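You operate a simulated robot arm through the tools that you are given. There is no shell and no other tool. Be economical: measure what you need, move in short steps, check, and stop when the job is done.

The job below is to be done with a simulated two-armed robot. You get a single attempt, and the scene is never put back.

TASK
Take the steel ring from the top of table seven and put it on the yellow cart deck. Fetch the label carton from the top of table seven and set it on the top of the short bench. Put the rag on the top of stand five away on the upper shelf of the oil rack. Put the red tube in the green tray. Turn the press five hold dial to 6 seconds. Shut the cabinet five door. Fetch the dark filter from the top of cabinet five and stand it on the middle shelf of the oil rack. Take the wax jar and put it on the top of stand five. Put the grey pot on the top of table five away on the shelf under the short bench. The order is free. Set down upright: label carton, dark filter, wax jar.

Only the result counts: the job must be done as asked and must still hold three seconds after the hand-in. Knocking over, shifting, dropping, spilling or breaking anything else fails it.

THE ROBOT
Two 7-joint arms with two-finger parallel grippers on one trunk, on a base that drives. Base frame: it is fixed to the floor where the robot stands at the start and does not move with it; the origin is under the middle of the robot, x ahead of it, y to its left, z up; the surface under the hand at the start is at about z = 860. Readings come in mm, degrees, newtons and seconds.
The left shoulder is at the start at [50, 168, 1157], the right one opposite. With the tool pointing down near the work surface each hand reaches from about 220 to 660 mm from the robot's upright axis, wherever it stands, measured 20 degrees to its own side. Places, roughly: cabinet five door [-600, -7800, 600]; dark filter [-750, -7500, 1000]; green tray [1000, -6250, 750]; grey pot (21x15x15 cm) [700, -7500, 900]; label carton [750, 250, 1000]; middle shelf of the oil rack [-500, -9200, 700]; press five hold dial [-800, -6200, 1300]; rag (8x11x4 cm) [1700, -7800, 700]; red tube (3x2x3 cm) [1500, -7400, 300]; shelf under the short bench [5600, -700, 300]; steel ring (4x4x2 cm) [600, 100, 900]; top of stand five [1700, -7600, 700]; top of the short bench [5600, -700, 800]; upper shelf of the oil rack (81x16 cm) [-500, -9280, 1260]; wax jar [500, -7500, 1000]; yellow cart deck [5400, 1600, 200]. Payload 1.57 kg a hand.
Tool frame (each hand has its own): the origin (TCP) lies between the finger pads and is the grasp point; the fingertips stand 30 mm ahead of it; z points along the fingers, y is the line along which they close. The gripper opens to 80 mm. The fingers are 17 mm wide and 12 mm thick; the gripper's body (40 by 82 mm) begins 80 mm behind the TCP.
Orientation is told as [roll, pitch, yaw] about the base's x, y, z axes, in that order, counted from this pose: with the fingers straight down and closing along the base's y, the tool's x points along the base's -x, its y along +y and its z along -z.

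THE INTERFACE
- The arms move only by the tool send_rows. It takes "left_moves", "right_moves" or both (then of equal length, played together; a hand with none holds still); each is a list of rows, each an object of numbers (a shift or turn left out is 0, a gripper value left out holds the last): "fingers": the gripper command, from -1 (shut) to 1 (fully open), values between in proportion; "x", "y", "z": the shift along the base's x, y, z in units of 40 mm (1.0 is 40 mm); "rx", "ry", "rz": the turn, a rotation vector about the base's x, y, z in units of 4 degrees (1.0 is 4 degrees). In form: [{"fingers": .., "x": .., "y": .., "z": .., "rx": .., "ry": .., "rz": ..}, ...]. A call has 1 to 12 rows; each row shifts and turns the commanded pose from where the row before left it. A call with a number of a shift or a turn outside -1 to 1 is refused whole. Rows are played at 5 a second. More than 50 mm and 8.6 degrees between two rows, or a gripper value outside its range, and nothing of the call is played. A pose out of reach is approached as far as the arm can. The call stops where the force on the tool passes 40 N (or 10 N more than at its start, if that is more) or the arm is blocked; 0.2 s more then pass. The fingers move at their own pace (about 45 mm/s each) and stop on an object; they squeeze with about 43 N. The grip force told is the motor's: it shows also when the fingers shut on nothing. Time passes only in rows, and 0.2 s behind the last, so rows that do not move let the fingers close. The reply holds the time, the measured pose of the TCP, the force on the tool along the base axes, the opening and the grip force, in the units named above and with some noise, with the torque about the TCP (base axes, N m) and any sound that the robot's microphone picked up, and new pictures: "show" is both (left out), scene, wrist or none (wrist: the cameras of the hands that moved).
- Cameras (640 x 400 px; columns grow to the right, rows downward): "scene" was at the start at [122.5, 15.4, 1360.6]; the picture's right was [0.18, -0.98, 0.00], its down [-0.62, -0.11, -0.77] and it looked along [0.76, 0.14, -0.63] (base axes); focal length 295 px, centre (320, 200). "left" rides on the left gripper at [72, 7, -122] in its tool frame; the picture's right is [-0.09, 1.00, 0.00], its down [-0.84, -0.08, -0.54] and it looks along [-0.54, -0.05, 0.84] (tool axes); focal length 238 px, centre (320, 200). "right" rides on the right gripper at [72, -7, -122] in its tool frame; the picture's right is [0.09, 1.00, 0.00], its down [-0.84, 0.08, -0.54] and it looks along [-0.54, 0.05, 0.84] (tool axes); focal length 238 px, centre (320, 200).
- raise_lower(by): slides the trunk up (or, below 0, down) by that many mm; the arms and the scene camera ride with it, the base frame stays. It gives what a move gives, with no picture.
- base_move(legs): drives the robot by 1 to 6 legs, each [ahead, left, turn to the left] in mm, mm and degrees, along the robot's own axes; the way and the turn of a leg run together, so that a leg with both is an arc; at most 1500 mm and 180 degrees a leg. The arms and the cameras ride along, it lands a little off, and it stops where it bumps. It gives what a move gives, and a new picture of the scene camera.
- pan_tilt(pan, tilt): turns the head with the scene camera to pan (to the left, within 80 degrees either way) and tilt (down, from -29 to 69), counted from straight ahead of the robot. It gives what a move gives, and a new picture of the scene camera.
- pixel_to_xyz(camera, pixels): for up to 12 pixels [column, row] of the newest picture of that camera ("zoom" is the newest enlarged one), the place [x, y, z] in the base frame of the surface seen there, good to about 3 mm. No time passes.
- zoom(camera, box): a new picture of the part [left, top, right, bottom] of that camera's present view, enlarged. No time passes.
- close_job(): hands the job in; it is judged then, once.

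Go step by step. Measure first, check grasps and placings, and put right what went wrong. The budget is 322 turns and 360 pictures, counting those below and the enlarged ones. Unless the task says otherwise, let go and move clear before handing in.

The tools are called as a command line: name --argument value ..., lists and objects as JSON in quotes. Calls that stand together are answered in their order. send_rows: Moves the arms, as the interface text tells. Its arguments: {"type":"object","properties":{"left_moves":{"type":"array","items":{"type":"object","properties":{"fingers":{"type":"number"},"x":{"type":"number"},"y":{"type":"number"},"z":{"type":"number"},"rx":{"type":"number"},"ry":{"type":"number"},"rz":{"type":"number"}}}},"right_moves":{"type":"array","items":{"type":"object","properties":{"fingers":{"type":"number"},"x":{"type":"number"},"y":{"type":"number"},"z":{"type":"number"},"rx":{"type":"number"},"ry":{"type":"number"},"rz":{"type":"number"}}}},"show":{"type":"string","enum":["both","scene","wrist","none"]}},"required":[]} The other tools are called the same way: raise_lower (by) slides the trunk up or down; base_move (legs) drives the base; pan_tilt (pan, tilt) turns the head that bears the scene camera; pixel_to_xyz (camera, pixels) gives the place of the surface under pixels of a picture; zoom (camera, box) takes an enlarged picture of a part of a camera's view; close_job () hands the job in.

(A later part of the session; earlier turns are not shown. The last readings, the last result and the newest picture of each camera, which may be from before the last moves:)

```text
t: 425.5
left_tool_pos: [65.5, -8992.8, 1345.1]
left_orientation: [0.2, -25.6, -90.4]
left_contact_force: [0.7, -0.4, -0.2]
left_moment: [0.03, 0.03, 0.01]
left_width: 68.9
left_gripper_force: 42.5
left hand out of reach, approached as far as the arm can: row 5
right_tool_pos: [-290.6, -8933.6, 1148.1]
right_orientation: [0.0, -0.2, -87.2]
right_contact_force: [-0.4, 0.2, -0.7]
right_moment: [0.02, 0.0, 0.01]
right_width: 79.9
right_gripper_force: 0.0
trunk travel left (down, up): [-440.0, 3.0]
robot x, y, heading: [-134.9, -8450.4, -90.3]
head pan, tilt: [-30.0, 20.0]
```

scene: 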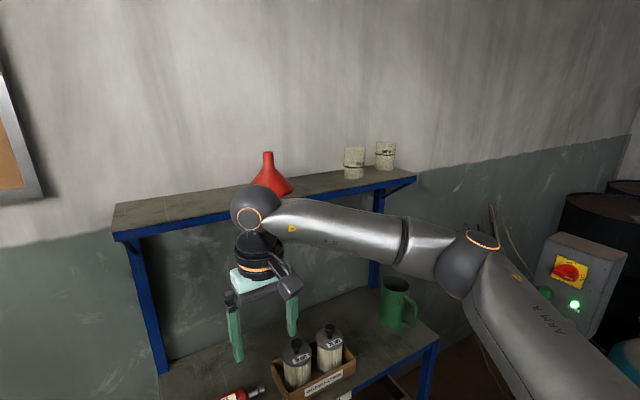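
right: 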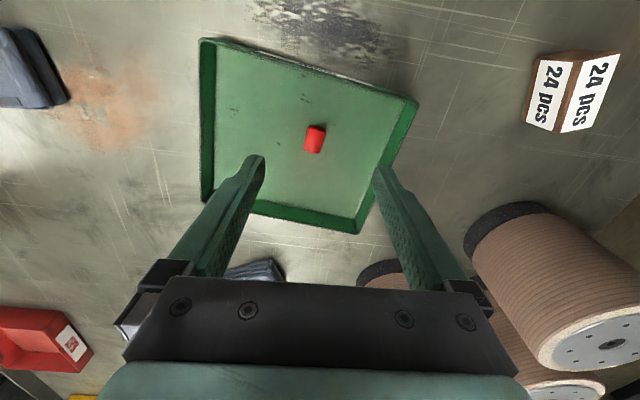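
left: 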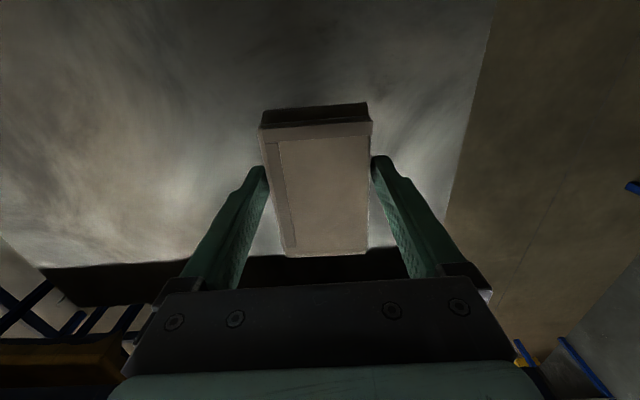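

Reach with ~26° pitch suffices (543 ahead). Retract the right hand, then strafe right 320 and advance in steps.

send_rows --right_moves '[{"y": 0.9}, {"y": 0.9}, {"y": 0.9}, {"y": 0.9}, {"y": 0.9}]' --show "none"

base_move --legs '[[0, -320, 0], [150, 0, 0]]'

pan_tilt --pan 10 --tilt 20

```text
t: 426.7
left_tool_pos: [63.5, -8990.4, 1346.9]
left_orientation: [0.4, -25.7, -90.5]
left_contact_force: [0.5, -0.3, -1.1]
left_moment: [-0.01, -0.05, -0.02]
left_width: 68.7
left_gripper_force: 42.6
right_tool_pos: [-291.7, -8751.8, 1147.0]
right_orientation: [-0.1, -0.2, -87.3]
right_contact_force: [0.9, -0.3, -0.4]
right_moment: [-0.02, 0.01, -0.03]
right_width: 80.0
right_gripper_force: 0.0
trunk travel left (down, up): [-440.0, 3.0]
robot x, y, heading: [-126.3, -8448.3, -90.2]
head pan, tilt: [-30.0, 20.0]
```

```text
t: 431.1
left_tool_pos: [-258.7, -9138.6, 1345.1]
left_orientation: [0.3, -25.6, -90.4]
left_contact_force: [0.1, -0.4, -0.8]
left_moment: [0.01, -0.02, -0.01]
left_width: 68.8
left_gripper_force: 43.0
right_tool_pos: [-614.5, -8901.1, 1147.5]
right_orientation: [0.1, -0.2, -87.3]
right_contact_force: [0.0, 0.4, -0.2]
right_moment: [0.02, 0.01, 0.0]
right_width: 80.1
right_gripper_force: 0.1
trunk travel left (down, up): [-440.0, 3.0]
robot x, y, heading: [-455.2, -8595.0, -90.2]
head pan, tilt: [-30.0, 20.0]
```

scene: 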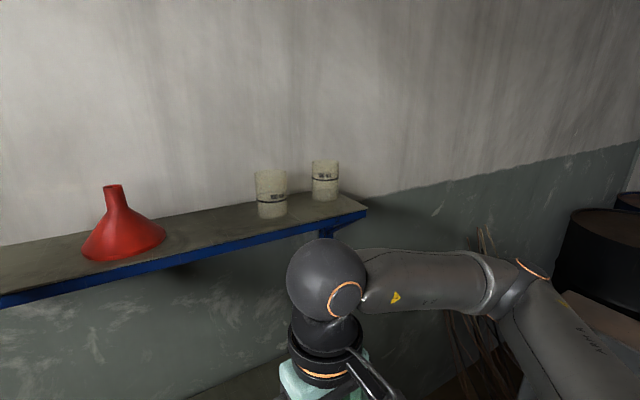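

```text
t: 432.2
left_tool_pos: [-258.4, -9139.5, 1346.2]
left_orientation: [0.2, -25.8, -90.5]
left_contact_force: [0.3, -0.4, -0.2]
left_moment: [-0.01, -0.01, -0.03]
left_width: 68.5
left_gripper_force: 42.9
right_tool_pos: [-615.3, -8900.0, 1147.4]
right_orientation: [-0.1, -0.4, -87.3]
right_contact_force: [-0.6, -1.0, -0.2]
right_moment: [0.01, -0.03, -0.02]
right_width: 79.8
right_gripper_force: 0.1
trunk travel left (down, up): [-440.0, 3.0]
robot x, y, heading: [-458.2, -8596.2, -90.4]
head pan, tilt: [10.0, 20.0]
```

scene: 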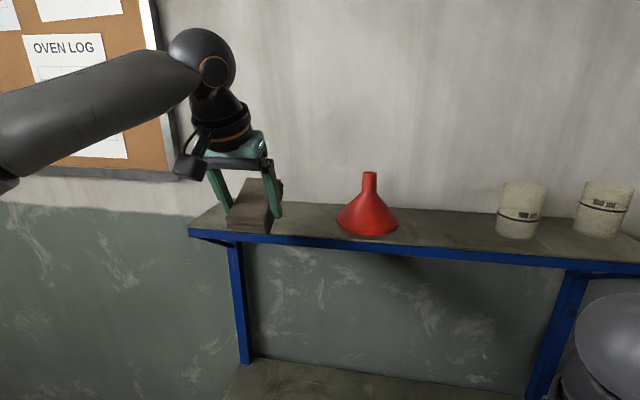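

Rag is approaching the shelf's left end properly. Advance 130.

base_move --legs '[[130, 0, 0]]'

zoom --camera "left" --box '[100, 0, 540, 280]'

pixel_to_xyz --camera "left" --pixels '[[320, 30], [320, 80], [320, 120], [220, 100], [420, 100], [320, 160], [300, 60]]'

```text
t: 433.5
left_tool_pos: [-259.5, -9269.1, 1344.6]
left_orientation: [0.4, -25.6, -90.4]
left_contact_force: [0.4, -0.4, -0.5]
left_moment: [0.06, -0.03, 0.01]
left_width: 68.9
left_gripper_force: 43.3
right_tool_pos: [-614.9, -9030.2, 1148.1]
right_orientation: [0.0, -0.2, -87.2]
right_contact_force: [0.0, 0.2, -0.8]
right_moment: [0.04, 0.01, 0.01]
right_width: 80.1
right_gripper_force: 0.1
trunk travel left (down, up): [-440.0, 3.0]
robot x, y, heading: [-456.7, -8724.6, -90.2]
head pan, tilt: [10.0, 20.0]
```

scene: 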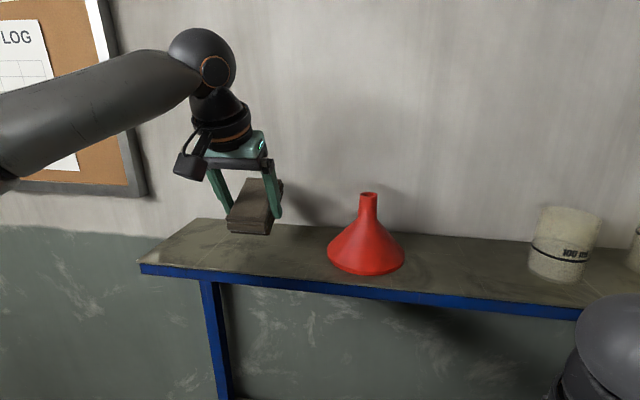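

```text
1.43 times, centred on (320, 140) of left
```

zoom: 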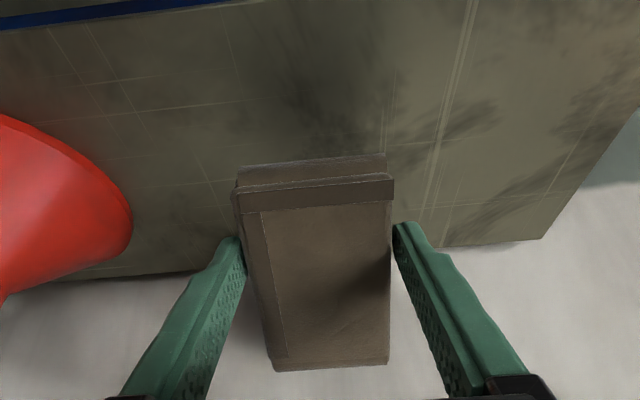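

```text
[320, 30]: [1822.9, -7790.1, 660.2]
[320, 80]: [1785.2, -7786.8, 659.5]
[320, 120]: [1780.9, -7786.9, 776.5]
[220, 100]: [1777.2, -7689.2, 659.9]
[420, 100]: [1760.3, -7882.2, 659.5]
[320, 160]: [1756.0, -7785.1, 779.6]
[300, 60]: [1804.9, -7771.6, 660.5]
```

pixel_to_xyz --camera "zoom" --pixels '[[315, 160], [315, 210], [320, 290], [325, 365], [200, 200], [200, 262], [480, 235], [100, 60], [100, 22], [450, 100], [130, 220]]'

```text
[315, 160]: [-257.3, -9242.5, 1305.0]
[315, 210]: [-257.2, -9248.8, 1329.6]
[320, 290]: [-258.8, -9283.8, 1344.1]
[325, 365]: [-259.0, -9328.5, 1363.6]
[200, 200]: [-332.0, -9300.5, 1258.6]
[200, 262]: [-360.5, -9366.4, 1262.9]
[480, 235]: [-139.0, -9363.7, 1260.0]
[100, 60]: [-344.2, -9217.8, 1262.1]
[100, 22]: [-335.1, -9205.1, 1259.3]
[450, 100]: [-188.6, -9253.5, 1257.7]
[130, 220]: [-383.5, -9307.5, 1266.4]
```

Rag's near lower edge is ~40 above the shelf. Back 10, lower 33, then fine.

base_move --legs '[[-10, 0, 0]]'

raise_lower --by -34

zoom --camera "left" --box '[100, 0, 540, 280]'

pixel_to_xyz --camera "zoom" --pixels '[[315, 165], [315, 210], [325, 365], [450, 100]]'

```text
t: 434.2
left_tool_pos: [-258.2, -9258.6, 1345.3]
left_orientation: [0.3, -25.7, -90.4]
left_contact_force: [0.2, -0.5, -0.3]
left_moment: [-0.01, 0.02, 0.01]
left_width: 68.5
left_gripper_force: 43.5
right_tool_pos: [-615.8, -9020.3, 1148.2]
right_orientation: [0.1, -0.3, -87.2]
right_contact_force: [-0.1, -0.2, -0.2]
right_moment: [0.0, 0.0, -0.01]
right_width: 80.2
right_gripper_force: 0.0
trunk travel left (down, up): [-440.0, 3.0]
robot x, y, heading: [-458.3, -8713.8, -90.1]
head pan, tilt: [10.0, 20.0]
```

scene: 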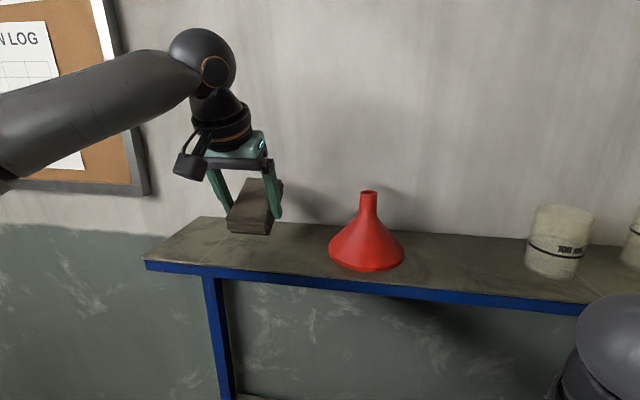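

```text
t: 435.0
left_tool_pos: [-259.2, -9258.4, 1313.3]
left_orientation: [0.2, -25.9, -90.4]
left_contact_force: [1.1, -2.8, 9.1]
left_moment: [0.01, 0.16, 0.02]
left_width: 68.6
left_gripper_force: 43.0
right_tool_pos: [-616.2, -9019.0, 1114.1]
right_orientation: [0.0, -0.2, -87.2]
right_contact_force: [0.3, 0.1, 0.9]
right_moment: [0.0, -0.02, 0.0]
right_width: 79.9
right_gripper_force: 0.1
trunk travel left (down, up): [-406.0, 37.0]
robot x, y, heading: [-454.5, -8719.7, -90.2]
head pan, tilt: [10.0, 20.0]
```

```text
1.43 times, centred on (320, 140) of left
```

zoom: 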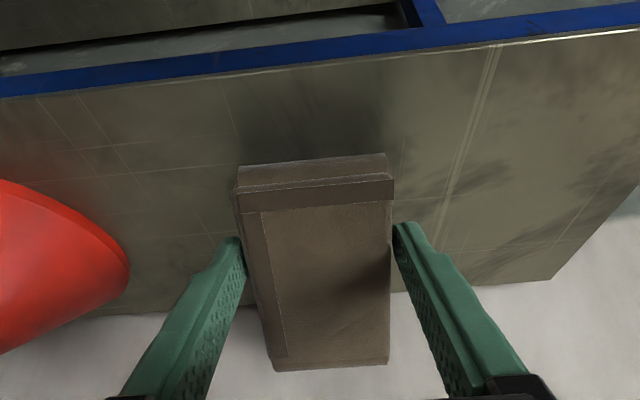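

```text
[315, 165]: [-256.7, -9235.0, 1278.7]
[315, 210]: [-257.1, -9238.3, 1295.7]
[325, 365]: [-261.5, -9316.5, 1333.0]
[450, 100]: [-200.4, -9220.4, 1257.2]
```

The near lower edge touches (9 N). Release and withdraw along the tool axis.

send_rows --left_moves '[{"fingers": 1}, {}, {}, {"z": 0.5, "y": 0.1}, {"z": 0.7, "y": 0.3}, {"z": 0.7, "y": 0.3}]' --show "both"

```text
t: 436.4
left_tool_pos: [-247.7, -9243.1, 1349.3]
left_orientation: [0.3, -25.8, -90.4]
left_contact_force: [-0.4, 0.1, 0.5]
left_moment: [0.02, 0.02, 0.01]
left_width: 80.0
left_gripper_force: 0.1
left hand out of reach, approached as far as the arm can: row 4, 5, 6
right_tool_pos: [-617.0, -9019.4, 1113.6]
right_orientation: [0.0, -0.4, -87.2]
right_contact_force: [0.3, -0.1, -0.4]
right_moment: [-0.01, 0.0, 0.02]
right_width: 80.3
right_gripper_force: 0.0
trunk travel left (down, up): [-406.0, 37.0]
robot x, y, heading: [-456.1, -8715.8, -90.6]
head pan, tilt: [10.0, 20.0]
```

scene: 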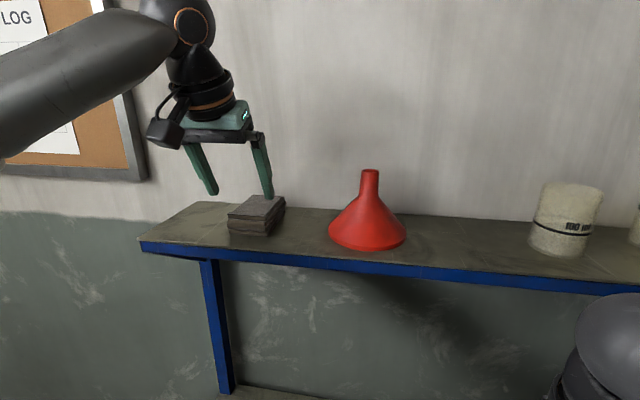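
left: 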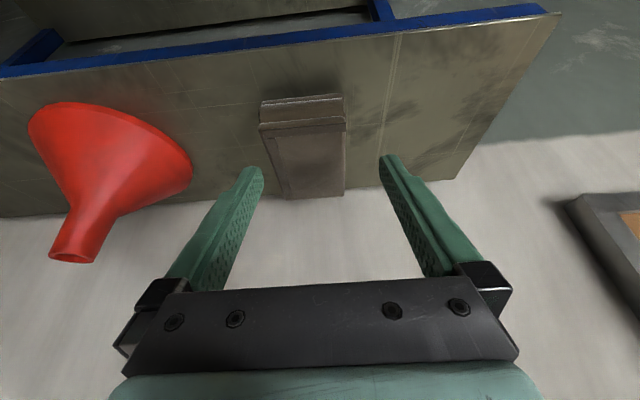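

Rag lies flat on the upper shelf. Back off and view the middle shelf for the filter.

base_move --legs '[[-300, 0, 0]]'

pan_tilt --pan 5 --tilt 40

zoom --camera "scene" --box '[160, 100, 480, 300]'

pixel_to_xyz --camera "zoom" --pixels '[[100, 200], [200, 150], [200, 250], [300, 150], [300, 200], [400, 200], [400, 250], [500, 200], [500, 250], [150, 200], [250, 250], [350, 280]]'

```text
t: 438.4
left_tool_pos: [-248.5, -8943.6, 1348.6]
left_orientation: [0.3, -25.7, -90.6]
left_contact_force: [0.1, 1.0, 0.6]
left_moment: [-0.01, 0.01, 0.03]
left_width: 80.1
left_gripper_force: 0.0
right_tool_pos: [-614.5, -8720.2, 1114.4]
right_orientation: [0.1, -0.4, -87.1]
right_contact_force: [0.2, -0.3, -0.2]
right_moment: [-0.02, -0.01, 0.03]
right_width: 79.9
right_gripper_force: 0.1
trunk travel left (down, up): [-406.0, 37.0]
robot x, y, heading: [-455.9, -8418.6, -90.6]
head pan, tilt: [10.0, 20.0]
```

scene: 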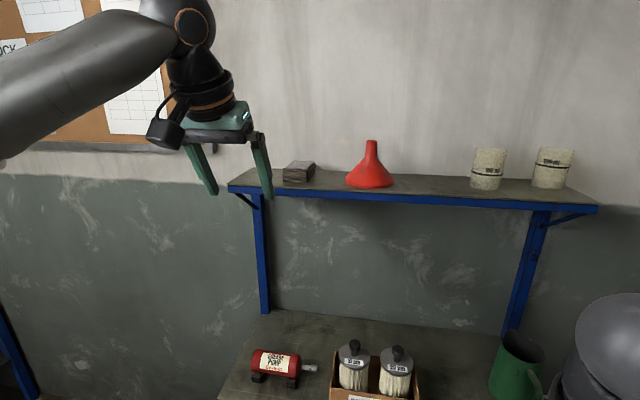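

```text
t: 439.3
left_tool_pos: [-246.3, -8944.8, 1348.6]
left_orientation: [0.4, -25.7, -90.5]
left_contact_force: [-0.5, 0.1, 0.2]
left_moment: [0.0, 0.02, -0.02]
left_width: 79.9
left_gripper_force: 0.1
right_tool_pos: [-614.4, -8721.4, 1113.3]
right_orientation: [0.0, -0.3, -87.2]
right_contact_force: [1.2, -0.1, -0.4]
right_moment: [-0.01, 0.03, -0.02]
right_width: 79.9
right_gripper_force: 0.0
trunk travel left (down, up): [-406.0, 37.0]
robot x, y, heading: [-452.4, -8418.3, -90.4]
head pan, tilt: [5.0, 40.0]
```

scene: 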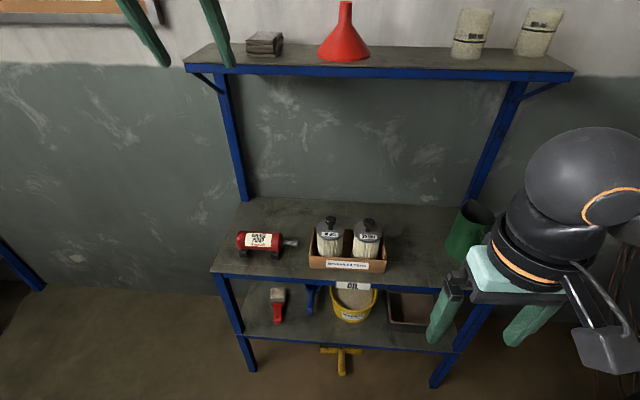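

```text
2.00 times, centred on (320, 200) of scene
```

zoom: 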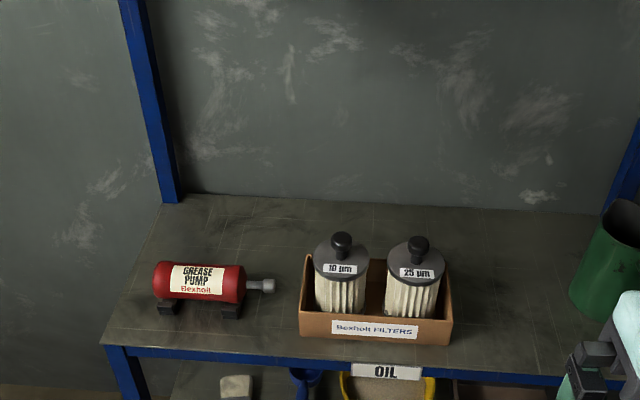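

```text
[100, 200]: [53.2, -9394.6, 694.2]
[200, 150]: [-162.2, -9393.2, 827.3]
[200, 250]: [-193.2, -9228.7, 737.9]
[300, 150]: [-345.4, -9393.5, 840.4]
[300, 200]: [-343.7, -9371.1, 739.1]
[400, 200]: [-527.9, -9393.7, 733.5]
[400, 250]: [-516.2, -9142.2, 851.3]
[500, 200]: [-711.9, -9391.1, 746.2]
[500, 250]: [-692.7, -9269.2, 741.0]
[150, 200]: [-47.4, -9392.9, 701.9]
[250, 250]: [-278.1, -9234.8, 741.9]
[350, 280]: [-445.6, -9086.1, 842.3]
```

The middle shelf has free room at x≈−620…−780. Now go back to cabinet five: restore the left tool's pitch, strafe to x≈−100, reverse to y≈−7550, turn to face −x.

send_rows --left_moves '[{"rx": 0.9, "y": 0.6, "z": -0.3}, {"rx": 0.9, "y": 0.6, "z": -0.3}, {"rx": 0.9, "y": 0.6, "z": -0.3}, {"rx": 0.9, "z": -0.3}, {"rx": 0.9}, {"rx": 0.9}, {"rx": 1}]' --show "none"

base_move --legs '[[0, 360, 0], [-850, 0, 0], [0, 0, -89.5]]'

pan_tilt --pan 0 --tilt 40

```text
t: 440.9
left_tool_pos: [-246.5, -8873.4, 1299.0]
left_orientation: [0.1, 0.0, -90.4]
left_contact_force: [0.3, -0.1, -0.1]
left_moment: [-0.03, -0.02, 0.01]
left_width: 80.1
left_gripper_force: 0.0
right_tool_pos: [-615.3, -8721.4, 1113.7]
right_orientation: [-0.1, -0.2, -87.2]
right_contact_force: [-0.3, 0.1, -0.1]
right_moment: [0.03, -0.03, 0.01]
right_width: 80.0
right_gripper_force: 0.1
trunk travel left (down, up): [-406.0, 37.0]
robot x, y, heading: [-454.9, -8421.0, -90.2]
head pan, tilt: [5.0, 40.0]
```

```text
t: 452.5
left_tool_pos: [-539.9, -7776.9, 1299.7]
left_orientation: [0.0, -0.1, 179.4]
left_contact_force: [0.4, -0.1, -0.2]
left_moment: [0.0, -0.02, 0.04]
left_width: 80.0
left_gripper_force: 0.1
right_tool_pos: [-387.0, -7409.1, 1113.5]
right_orientation: [0.0, -0.3, -177.3]
right_contact_force: [0.3, 0.4, 0.7]
right_moment: [-0.02, 0.01, 0.01]
right_width: 80.0
right_gripper_force: 0.1
trunk travel left (down, up): [-406.0, 37.0]
robot x, y, heading: [-86.9, -7570.5, 179.6]
head pan, tilt: [5.0, 40.0]
```

scene: 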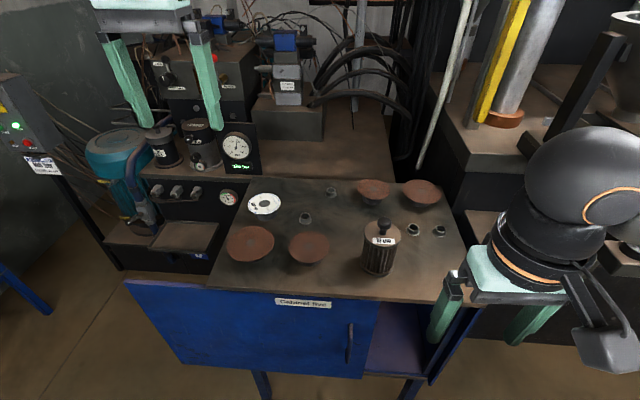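

```text
t: 453.2
left_tool_pos: [-540.3, -7777.8, 1298.7]
left_orientation: [0.0, -0.1, 179.5]
left_contact_force: [0.1, 0.8, 0.1]
left_moment: [0.01, -0.01, 0.01]
left_width: 80.1
left_gripper_force: 0.1
right_tool_pos: [-387.6, -7410.1, 1113.6]
right_orientation: [0.1, -0.4, -177.4]
right_contact_force: [-0.8, -0.4, -0.1]
right_moment: [0.0, 0.04, -0.02]
right_width: 79.7
right_gripper_force: 0.1
trunk travel left (down, up): [-406.0, 37.0]
robot x, y, heading: [-86.0, -7570.5, 179.4]
head pan, tilt: [0.0, 40.0]
```

scene: 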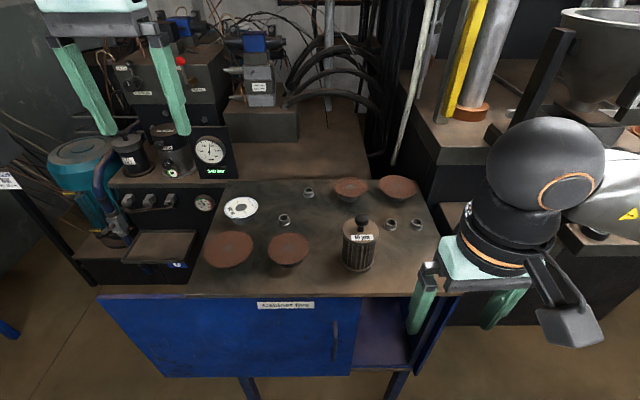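

The door looks like a sliding panel pushed to the left (−y); handle at (335,340). Measure the panel, cabinet edges, handle and the dark filter at (359,245).

pixel_to_xyz --camera "scene" --pixels '[[353, 320], [104, 305], [335, 330], [335, 355], [440, 298], [210, 290], [380, 340], [425, 345], [359, 219], [359, 245], [345, 250], [374, 250]]'

zoom --camera "scene" --box '[280, 190, 480, 390]'

```text
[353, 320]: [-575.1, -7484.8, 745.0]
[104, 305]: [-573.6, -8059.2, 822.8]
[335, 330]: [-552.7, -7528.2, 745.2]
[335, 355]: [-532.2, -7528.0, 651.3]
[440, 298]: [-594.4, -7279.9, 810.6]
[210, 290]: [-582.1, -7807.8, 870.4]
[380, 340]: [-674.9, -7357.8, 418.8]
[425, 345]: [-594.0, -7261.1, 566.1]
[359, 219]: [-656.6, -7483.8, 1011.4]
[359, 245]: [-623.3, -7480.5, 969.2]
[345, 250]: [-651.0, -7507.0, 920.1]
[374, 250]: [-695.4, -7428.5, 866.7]
```

```text
2.00 times, centred on (380, 290) of scene
```

zoom: 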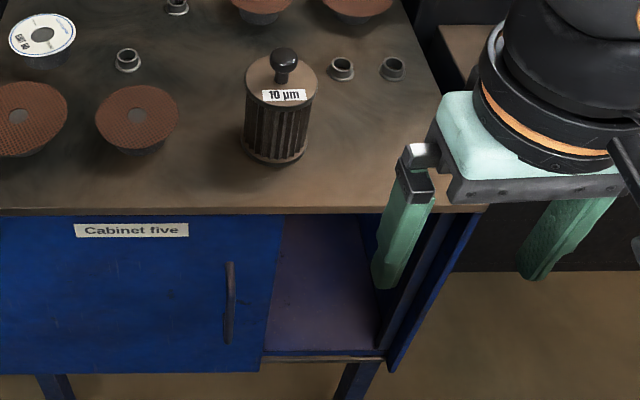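

Door panel must slide +y by about 205 mm; handle at about (−540,−7528). Measure the handle precisely with a zoom.

zoom --camera "scene" --box '[315, 300, 365, 380]'

pixel_to_xyz --camera "scene" --pixels '[[336, 322], [336, 326], [335, 335], [334, 345], [334, 358], [333, 362], [345, 340], [325, 340]]'

```text
5.00 times, centred on (340, 340) of scene
```

zoom: 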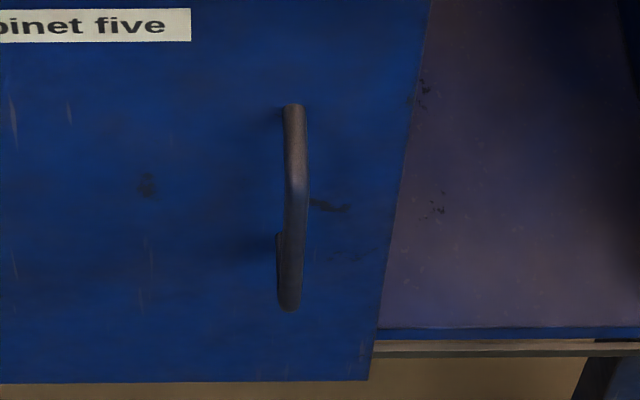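

```text
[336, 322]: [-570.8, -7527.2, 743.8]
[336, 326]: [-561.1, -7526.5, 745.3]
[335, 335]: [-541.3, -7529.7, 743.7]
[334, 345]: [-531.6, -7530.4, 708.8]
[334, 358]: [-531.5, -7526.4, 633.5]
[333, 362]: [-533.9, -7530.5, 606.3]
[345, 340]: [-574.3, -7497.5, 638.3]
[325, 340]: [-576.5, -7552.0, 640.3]
```

Handle bar: centre (−537,−7528), z 620–740. Lower the trunk and pitch the right hand ~35° in front of it.

raise_lower --by -240

send_rows --right_moves '[{"y": -0.5, "ry": 0.9, "z": -0.5, "fingers": 0.2}, {"y": -0.5, "ry": 0.9, "z": -0.5}, {"y": -0.5, "ry": 0.9, "z": -0.5}, {"y": -0.5, "ry": 0.9, "z": -0.5}, {"y": -0.5, "ry": 0.9, "z": -0.5}, {"y": -0.45, "ry": 0.9, "z": -0.5}, {"ry": 0.9, "z": -0.6}, {"ry": 0.9, "z": -0.6}, {"ry": 0.9, "z": -0.4, "rz": -0.6}]' --show "both"

```text
t: 455.7
left_tool_pos: [-539.8, -7777.3, 1060.0]
left_orientation: [0.0, -0.2, 179.6]
left_contact_force: [0.6, 0.2, -0.4]
left_moment: [-0.01, 0.0, 0.03]
left_width: 80.2
left_gripper_force: 0.1
right_tool_pos: [-387.6, -7410.7, 873.5]
right_orientation: [0.0, -0.2, -177.4]
right_contact_force: [-1.1, 0.0, 0.1]
right_moment: [0.03, 0.0, 0.0]
right_width: 80.1
right_gripper_force: 0.1
trunk travel left (down, up): [-166.0, 277.0]
robot x, y, heading: [-84.6, -7568.2, 179.3]
head pan, tilt: [0.0, 40.0]
```

```text
t: 457.7
left_tool_pos: [-540.0, -7778.0, 1058.9]
left_orientation: [0.0, 0.0, 179.6]
left_contact_force: [-0.4, 0.1, 0.0]
left_moment: [-0.04, 0.02, -0.01]
left_width: 79.9
left_gripper_force: 0.1
right_tool_pos: [-388.1, -7528.3, 689.3]
right_orientation: [-1.6, -32.7, -179.5]
right_contact_force: [-4.6, 0.4, 0.1]
right_moment: [-0.09, -0.48, 0.05]
right_width: 48.2
right_gripper_force: 0.1
trunk travel left (down, up): [-166.0, 277.0]
robot x, y, heading: [-84.3, -7571.5, 179.5]
head pan, tilt: [0.0, 40.0]
```

scene: 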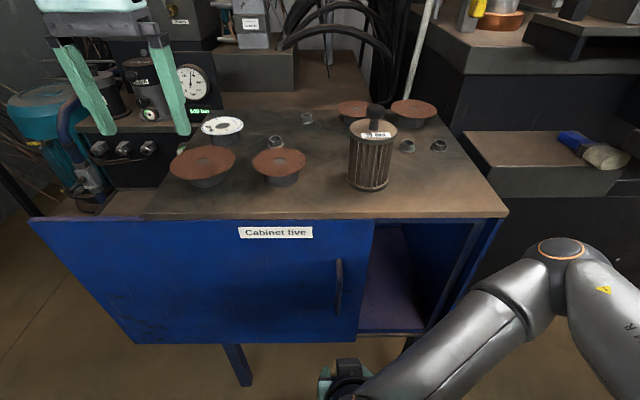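
right: 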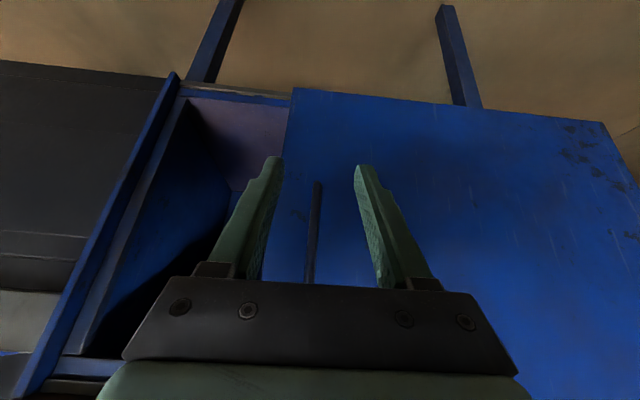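

The handle is between the fingers. Advance 147 mm in −x.

send_rows --right_moves '[{"x": -0.75}, {"x": -0.75}, {"x": -0.75}, {"x": -0.75}, {"x": -0.65}]' --show "wrist"

```text
t: 458.9
left_tool_pos: [-540.5, -7777.2, 1059.8]
left_orientation: [-0.1, -0.1, 179.5]
left_contact_force: [0.7, -0.6, 0.3]
left_moment: [0.02, 0.0, 0.0]
left_width: 80.3
left_gripper_force: 0.0
right_tool_pos: [-532.2, -7526.6, 690.0]
right_orientation: [-1.6, -32.6, -179.4]
right_contact_force: [0.6, -1.0, -0.3]
right_moment: [0.01, 0.01, 0.05]
right_width: 47.9
right_gripper_force: 0.1
trunk travel left (down, up): [-166.0, 277.0]
robot x, y, heading: [-82.7, -7572.4, 179.7]
head pan, tilt: [0.0, 40.0]
```

right: 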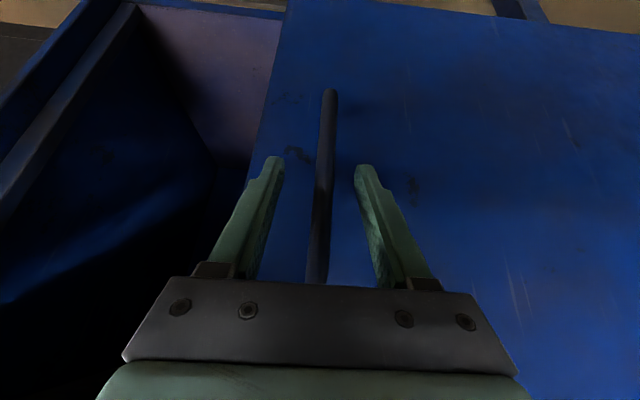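

Bar is between the pads. Close and pull +y gently.

send_rows --right_moves '[{"fingers": -1}, {}, {}, {}, {"y": 0.25}, {"y": 0.5}, {"y": 0.5}, {"y": 0.5}]' --show "scene"

```text
t: 460.7
left_tool_pos: [-539.9, -7778.3, 1059.9]
left_orientation: [0.0, 0.0, 179.6]
left_contact_force: [0.9, -0.6, -0.1]
left_moment: [0.0, 0.01, -0.04]
left_width: 80.0
left_gripper_force: 0.2
right_tool_pos: [-533.3, -7456.7, 689.9]
right_orientation: [-1.6, -32.7, -179.5]
right_contact_force: [1.5, 0.8, 5.7]
right_moment: [-1.02, -0.55, 0.01]
right_width: 12.3
right_gripper_force: 29.5
trunk travel left (down, up): [-166.0, 277.0]
robot x, y, heading: [-82.8, -7572.4, 179.7]
head pan, tilt: [0.0, 40.0]
```

scene: 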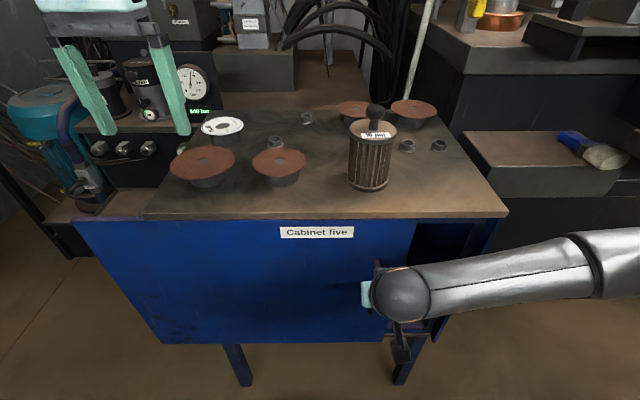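

Sliding works (70 mm so far). Continue +y until the stop.

send_rows --right_moves '[{"y": 0.5}, {"y": 0.5}, {"y": 0.5}, {"y": 0.5}, {"y": 0.5}, {"y": 0.5}, {"y": 0.3}, {"y": 0.3}, {"y": 0.3}]' --show "scene"

```text
t: 462.6
left_tool_pos: [-539.3, -7779.3, 1059.3]
left_orientation: [0.0, -0.2, 179.7]
left_contact_force: [0.3, -0.3, 1.0]
left_moment: [-0.01, -0.02, 0.0]
left_width: 80.0
left_gripper_force: 0.1
right_tool_pos: [-532.8, -7324.0, 689.5]
right_orientation: [-0.1, -32.7, -178.4]
right_contact_force: [-2.7, -2.9, -4.8]
right_moment: [-0.34, 0.17, 0.12]
right_width: 12.2
right_gripper_force: 29.3
trunk travel left (down, up): [-166.0, 277.0]
robot x, y, heading: [-84.3, -7572.9, 179.4]
head pan, tilt: [0.0, 40.0]
stopped in row 9 (right hand): the force on the tool passed its limit at 46 N (the readings are from after the stop); the commanded pose is now the measured one
```

scene: 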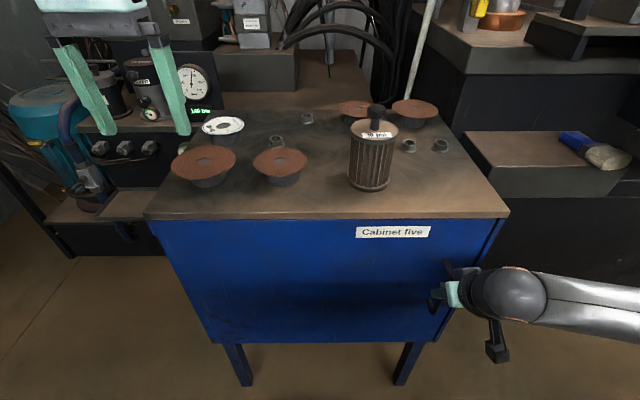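

Hit the stop after ~204 mm; the panel now covers the front. Release and back away, then check.

send_rows --right_moves '[{"fingers": 0.2}, {}, {"x": 0.75}, {"x": 0.75}, {"x": 0.75}, {"x": 0.6, "z": 0.5}, {"z": 0.9, "ry": -0.9}, {"z": 0.9, "ry": -0.9}, {"z": 0.9, "ry": -0.9}, {"z": 0.9, "ry": -0.9}, {"z": 0.9, "ry": -0.9}, {"z": 0.9, "ry": -0.9}]' --show "scene"

zoom --camera "scene" --box '[120, 90, 540, 390]'

pixel_to_xyz --camera "scene" --pixels '[[480, 230], [490, 230], [470, 260], [455, 300], [165, 230], [485, 250], [495, 235]]'

```text
t: 465.2
left_tool_pos: [-539.3, -7779.3, 1059.9]
left_orientation: [0.0, -0.2, 179.5]
left_contact_force: [-0.1, 0.3, 0.7]
left_moment: [0.03, 0.05, 0.0]
left_width: 80.0
left_gripper_force: 0.1
right_tool_pos: [-435.8, -7321.1, 915.5]
right_orientation: [0.3, -11.3, -178.5]
right_contact_force: [1.0, -0.7, -0.5]
right_moment: [-0.01, -0.04, -0.03]
right_width: 47.9
right_gripper_force: 0.1
right hand out of reach, approached as far as the arm can: row 6, 7
trunk travel left (down, up): [-166.0, 277.0]
robot x, y, heading: [-83.5, -7573.5, 179.5]
head pan, tilt: [0.0, 40.0]
```

scene: 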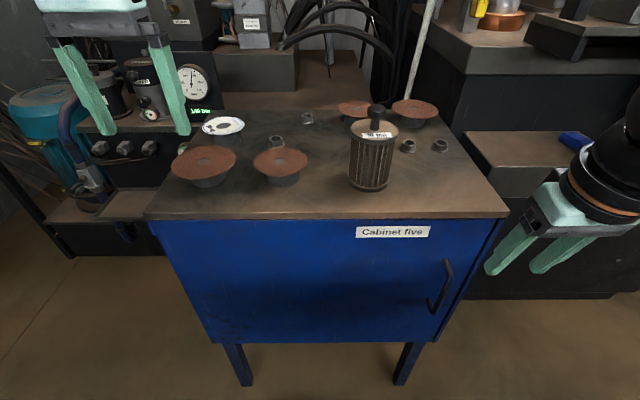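

```text
1.33 times, centred on (330, 240) of scene
```

zoom: 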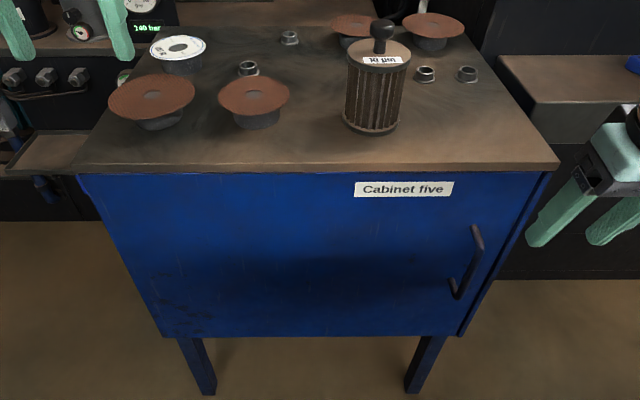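

```text
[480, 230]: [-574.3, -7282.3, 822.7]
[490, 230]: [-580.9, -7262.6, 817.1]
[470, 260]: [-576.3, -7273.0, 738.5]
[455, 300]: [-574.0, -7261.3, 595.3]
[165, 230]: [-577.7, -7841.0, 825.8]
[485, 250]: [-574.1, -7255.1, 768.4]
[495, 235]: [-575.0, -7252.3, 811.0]
```

Door is shut. Straighten the right hand, raise it above the filter height, and move the base 90 closer.

send_rows --right_moves '[{"ry": -0.95, "z": 0.7, "x": 0.3, "fingers": 1}, {"ry": -0.95, "z": 0.7, "x": 0.3}, {"ry": -0.9, "z": 0.7}, {"z": 0.7, "y": -0.6}, {"z": 0.7, "y": -0.6}, {"z": 0.5, "y": -0.6}, {"y": -0.6}, {"y": -0.6}]' --show "none"

base_move --legs '[[90, 0, 0]]'

pixel_to_xyz --camera "scene" --pixels '[[375, 105], [375, 130], [375, 150], [355, 150], [395, 150], [372, 170], [360, 160], [380, 95]]'

```text
t: 467.0
left_tool_pos: [-540.3, -7780.3, 1060.4]
left_orientation: [0.0, -0.1, 179.6]
left_contact_force: [1.1, 0.0, -0.2]
left_moment: [0.0, 0.01, 0.04]
left_width: 80.0
left_gripper_force: 0.0
right_tool_pos: [-412.6, -7442.4, 1075.9]
right_orientation: [0.6, 0.2, -178.7]
right_contact_force: [-0.7, -0.2, 0.9]
right_moment: [0.0, -0.04, 0.0]
right_width: 80.0
right_gripper_force: 0.1
trunk travel left (down, up): [-166.0, 277.0]
robot x, y, heading: [-83.2, -7570.0, 179.6]
head pan, tilt: [0.0, 40.0]
```

```text
t: 468.1
left_tool_pos: [-630.8, -7778.0, 1059.6]
left_orientation: [0.0, -0.1, 179.6]
left_contact_force: [-0.1, -0.2, 0.3]
left_moment: [0.03, 0.03, -0.02]
left_width: 80.3
left_gripper_force: 0.0
right_tool_pos: [-503.3, -7442.6, 1076.0]
right_orientation: [0.7, 0.2, -178.8]
right_contact_force: [0.3, 0.4, -0.4]
right_moment: [-0.01, -0.01, 0.0]
right_width: 80.1
right_gripper_force: 0.1
trunk travel left (down, up): [-166.0, 277.0]
robot x, y, heading: [-173.9, -7569.5, 179.5]
head pan, tilt: [0.0, 40.0]
```

scene: 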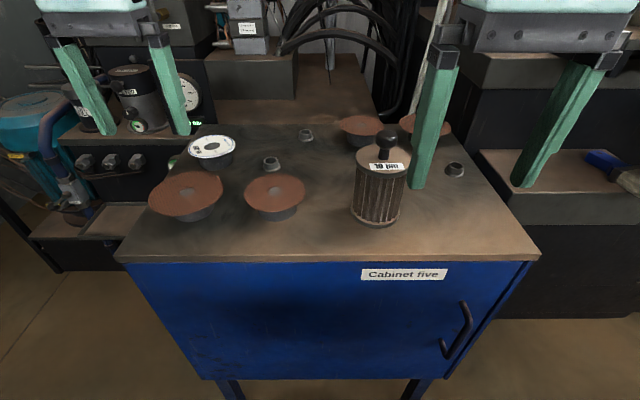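

```text
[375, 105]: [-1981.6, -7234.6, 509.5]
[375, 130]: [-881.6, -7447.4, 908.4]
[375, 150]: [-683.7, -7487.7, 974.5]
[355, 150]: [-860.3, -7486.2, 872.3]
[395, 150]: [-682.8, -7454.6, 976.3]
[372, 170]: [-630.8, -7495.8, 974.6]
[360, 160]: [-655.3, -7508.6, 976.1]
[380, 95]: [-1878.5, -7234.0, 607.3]
```

pixel_to_xyz --camera "scene" --pixels '[[387, 135], [387, 150], [358, 158], [409, 160], [383, 178], [385, 147], [378, 200], [353, 205], [402, 205], [378, 222], [440, 150], [417, 185]]'

zoom --camera "scene" --box '[335, 120, 425, 230]'

```text
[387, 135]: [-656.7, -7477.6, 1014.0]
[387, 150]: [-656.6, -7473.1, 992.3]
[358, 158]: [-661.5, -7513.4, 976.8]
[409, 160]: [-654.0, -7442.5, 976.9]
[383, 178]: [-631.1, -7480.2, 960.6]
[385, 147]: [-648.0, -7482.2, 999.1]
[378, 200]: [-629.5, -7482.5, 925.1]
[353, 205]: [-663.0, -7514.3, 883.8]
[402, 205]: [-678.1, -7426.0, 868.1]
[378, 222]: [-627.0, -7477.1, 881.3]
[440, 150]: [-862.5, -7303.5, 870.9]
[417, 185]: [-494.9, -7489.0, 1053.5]
```

```text
3.64 times, centred on (380, 175) of scene
```

zoom: 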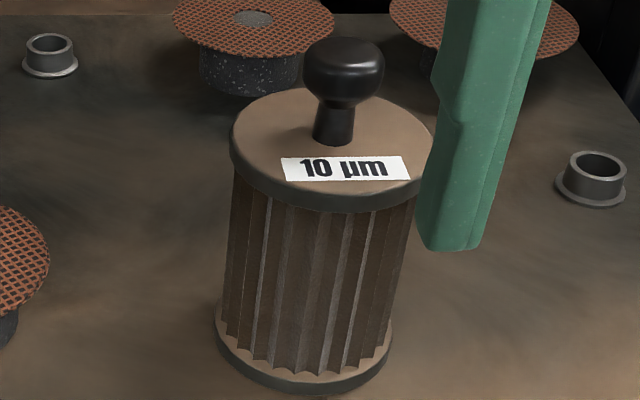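

Filter: cap ∅72 centred (−664,−7478), knob top ≈1018. I'll grip the knob. Raise the trunk 100, move over it.

raise_lower --by 100

base_move --legs '[[20, 0, 0]]'

send_rows --right_moves '[{"x": -0.7, "y": -0.2, "fingers": 0.4}, {"x": -0.7, "y": -0.2}, {"x": -0.7, "y": -0.2}, {"x": -0.7, "y": -0.2}, {"x": -0.7, "y": -0.1}, {"z": -0.8}, {"z": -0.8}]' --show "both"

```text
t: 469.4
left_tool_pos: [-630.5, -7778.4, 1161.1]
left_orientation: [0.0, -0.1, 179.6]
left_contact_force: [-0.2, -0.3, 0.3]
left_moment: [-0.03, 0.0, 0.0]
left_width: 80.1
left_gripper_force: 0.1
right_tool_pos: [-503.2, -7441.4, 1176.2]
right_orientation: [0.6, 0.1, -178.7]
right_contact_force: [-0.9, 0.0, 0.4]
right_moment: [-0.02, -0.02, 0.0]
right_width: 80.1
right_gripper_force: 0.1
trunk travel left (down, up): [-266.0, 177.0]
robot x, y, heading: [-171.5, -7570.9, 179.5]
head pan, tilt: [0.0, 40.0]
```

```text
t: 470.2
left_tool_pos: [-650.1, -7777.5, 1159.5]
left_orientation: [0.0, 0.1, 179.6]
left_contact_force: [-0.7, 0.0, -0.2]
left_moment: [-0.01, -0.04, 0.01]
left_width: 79.9
left_gripper_force: 0.1
right_tool_pos: [-523.4, -7441.1, 1176.3]
right_orientation: [0.6, 0.1, -178.7]
right_contact_force: [0.1, 0.0, -0.2]
right_moment: [-0.02, -0.01, -0.01]
right_width: 80.0
right_gripper_force: 0.0
trunk travel left (down, up): [-266.0, 177.0]
robot x, y, heading: [-192.7, -7566.9, 179.7]
head pan, tilt: [0.0, 40.0]
```

scene: 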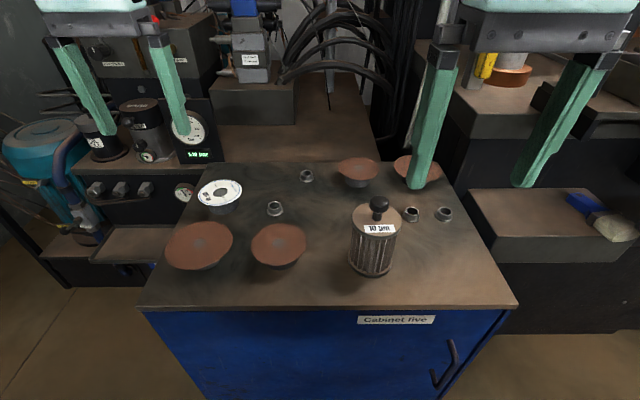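

```text
t: 471.8
left_tool_pos: [-650.3, -7777.7, 1159.2]
left_orientation: [0.0, -0.1, 179.6]
left_contact_force: [0.4, 0.0, -0.1]
left_moment: [0.01, -0.01, -0.03]
left_width: 79.9
left_gripper_force: 0.1
right_tool_pos: [-664.5, -7476.8, 1112.1]
right_orientation: [0.5, 0.1, -178.6]
right_contact_force: [0.3, 0.4, 0.0]
right_moment: [-0.02, -0.01, 0.03]
right_width: 56.1
right_gripper_force: 0.0
trunk travel left (down, up): [-266.0, 177.0]
robot x, y, heading: [-193.6, -7569.3, 179.7]
head pan, tilt: [0.0, 40.0]
```

scene: 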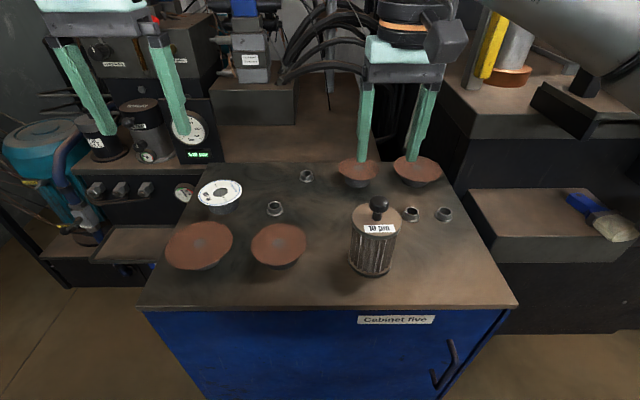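
right: 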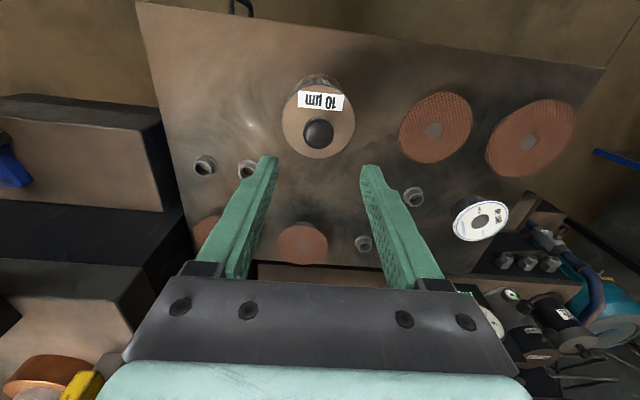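

pixel_to_xyz --camera "right" --pixels '[[318, 132], [318, 122], [318, 142], [305, 130], [332, 130], [300, 145]]'

send_rows --right_moves '[{"z": -0.8}, {"z": -0.8}]' --show "wrist"

```text
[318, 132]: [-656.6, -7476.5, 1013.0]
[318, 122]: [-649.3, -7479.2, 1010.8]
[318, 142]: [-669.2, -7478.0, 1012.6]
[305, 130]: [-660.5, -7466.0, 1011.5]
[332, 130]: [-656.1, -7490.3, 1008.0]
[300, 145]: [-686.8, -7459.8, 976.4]
```

```text
t: 472.4
left_tool_pos: [-650.0, -7777.3, 1159.8]
left_orientation: [0.1, -0.2, 179.6]
left_contact_force: [0.0, 0.0, -0.4]
left_moment: [-0.01, 0.02, -0.04]
left_width: 80.0
left_gripper_force: 0.0
right_tool_pos: [-662.7, -7476.1, 1046.5]
right_orientation: [0.6, 0.0, -178.7]
right_contact_force: [0.3, 0.1, -0.5]
right_moment: [-0.01, -0.01, 0.0]
right_width: 56.2
right_gripper_force: 0.0
trunk travel left (down, up): [-266.0, 177.0]
robot x, y, heading: [-197.4, -7568.5, 179.4]
head pan, tilt: [0.0, 40.0]
```

right: 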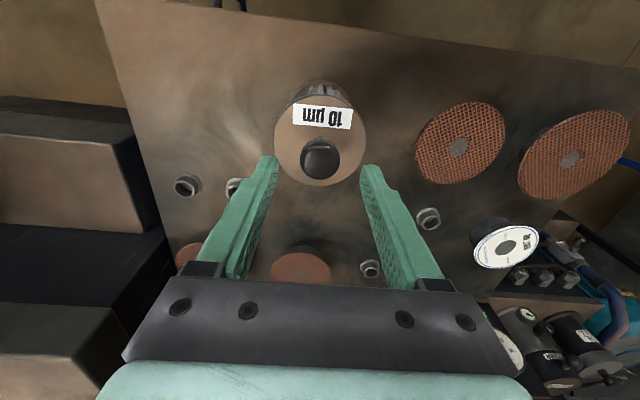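

Descend 36 to z≈1010 and close on the knob.

send_rows --right_moves '[{"z": -0.5, "x": 0.08}, {"z": -0.4}, {"fingers": -1}, {}, {}, {}, {}]' --show "none"

send_rows --right_moves '[{"z": 0.4}, {"z": 0.8}, {"z": 0.8}]' --show "both"

```text
t: 474.0
left_tool_pos: [-650.0, -7777.2, 1160.1]
left_orientation: [-0.1, -0.1, 179.6]
left_contact_force: [0.1, -0.5, 1.0]
left_moment: [-0.01, -0.05, 0.01]
left_width: 80.0
left_gripper_force: 0.0
right_tool_pos: [-660.7, -7476.6, 1011.9]
right_orientation: [0.7, 0.1, -178.7]
right_contact_force: [-0.1, 0.3, 0.0]
right_moment: [0.2, 0.09, -0.02]
right_width: 29.3
right_gripper_force: 39.3
trunk travel left (down, up): [-266.0, 177.0]
robot x, y, heading: [-196.6, -7573.8, 179.7]
head pan, tilt: [0.0, 40.0]
```

```text
t: 474.8
left_tool_pos: [-650.5, -7778.5, 1160.3]
left_orientation: [0.0, -0.2, 179.6]
left_contact_force: [-0.1, 0.4, 0.1]
left_moment: [0.02, 0.0, 0.0]
left_width: 79.9
left_gripper_force: 0.1
right_tool_pos: [-659.1, -7476.5, 1092.1]
right_orientation: [0.7, 0.0, -178.7]
right_contact_force: [-0.3, -0.5, -3.4]
right_moment: [-0.02, 0.0, -0.02]
right_width: 29.2
right_gripper_force: 38.5
trunk travel left (down, up): [-266.0, 177.0]
robot x, y, heading: [-197.7, -7568.1, 179.6]
head pan, tilt: [0.0, 40.0]
```

scene: 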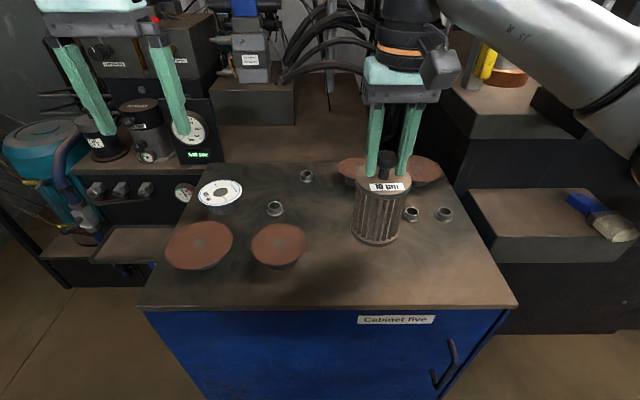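
right: 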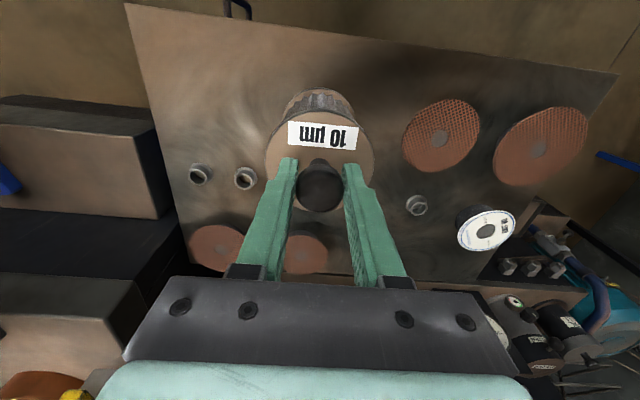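

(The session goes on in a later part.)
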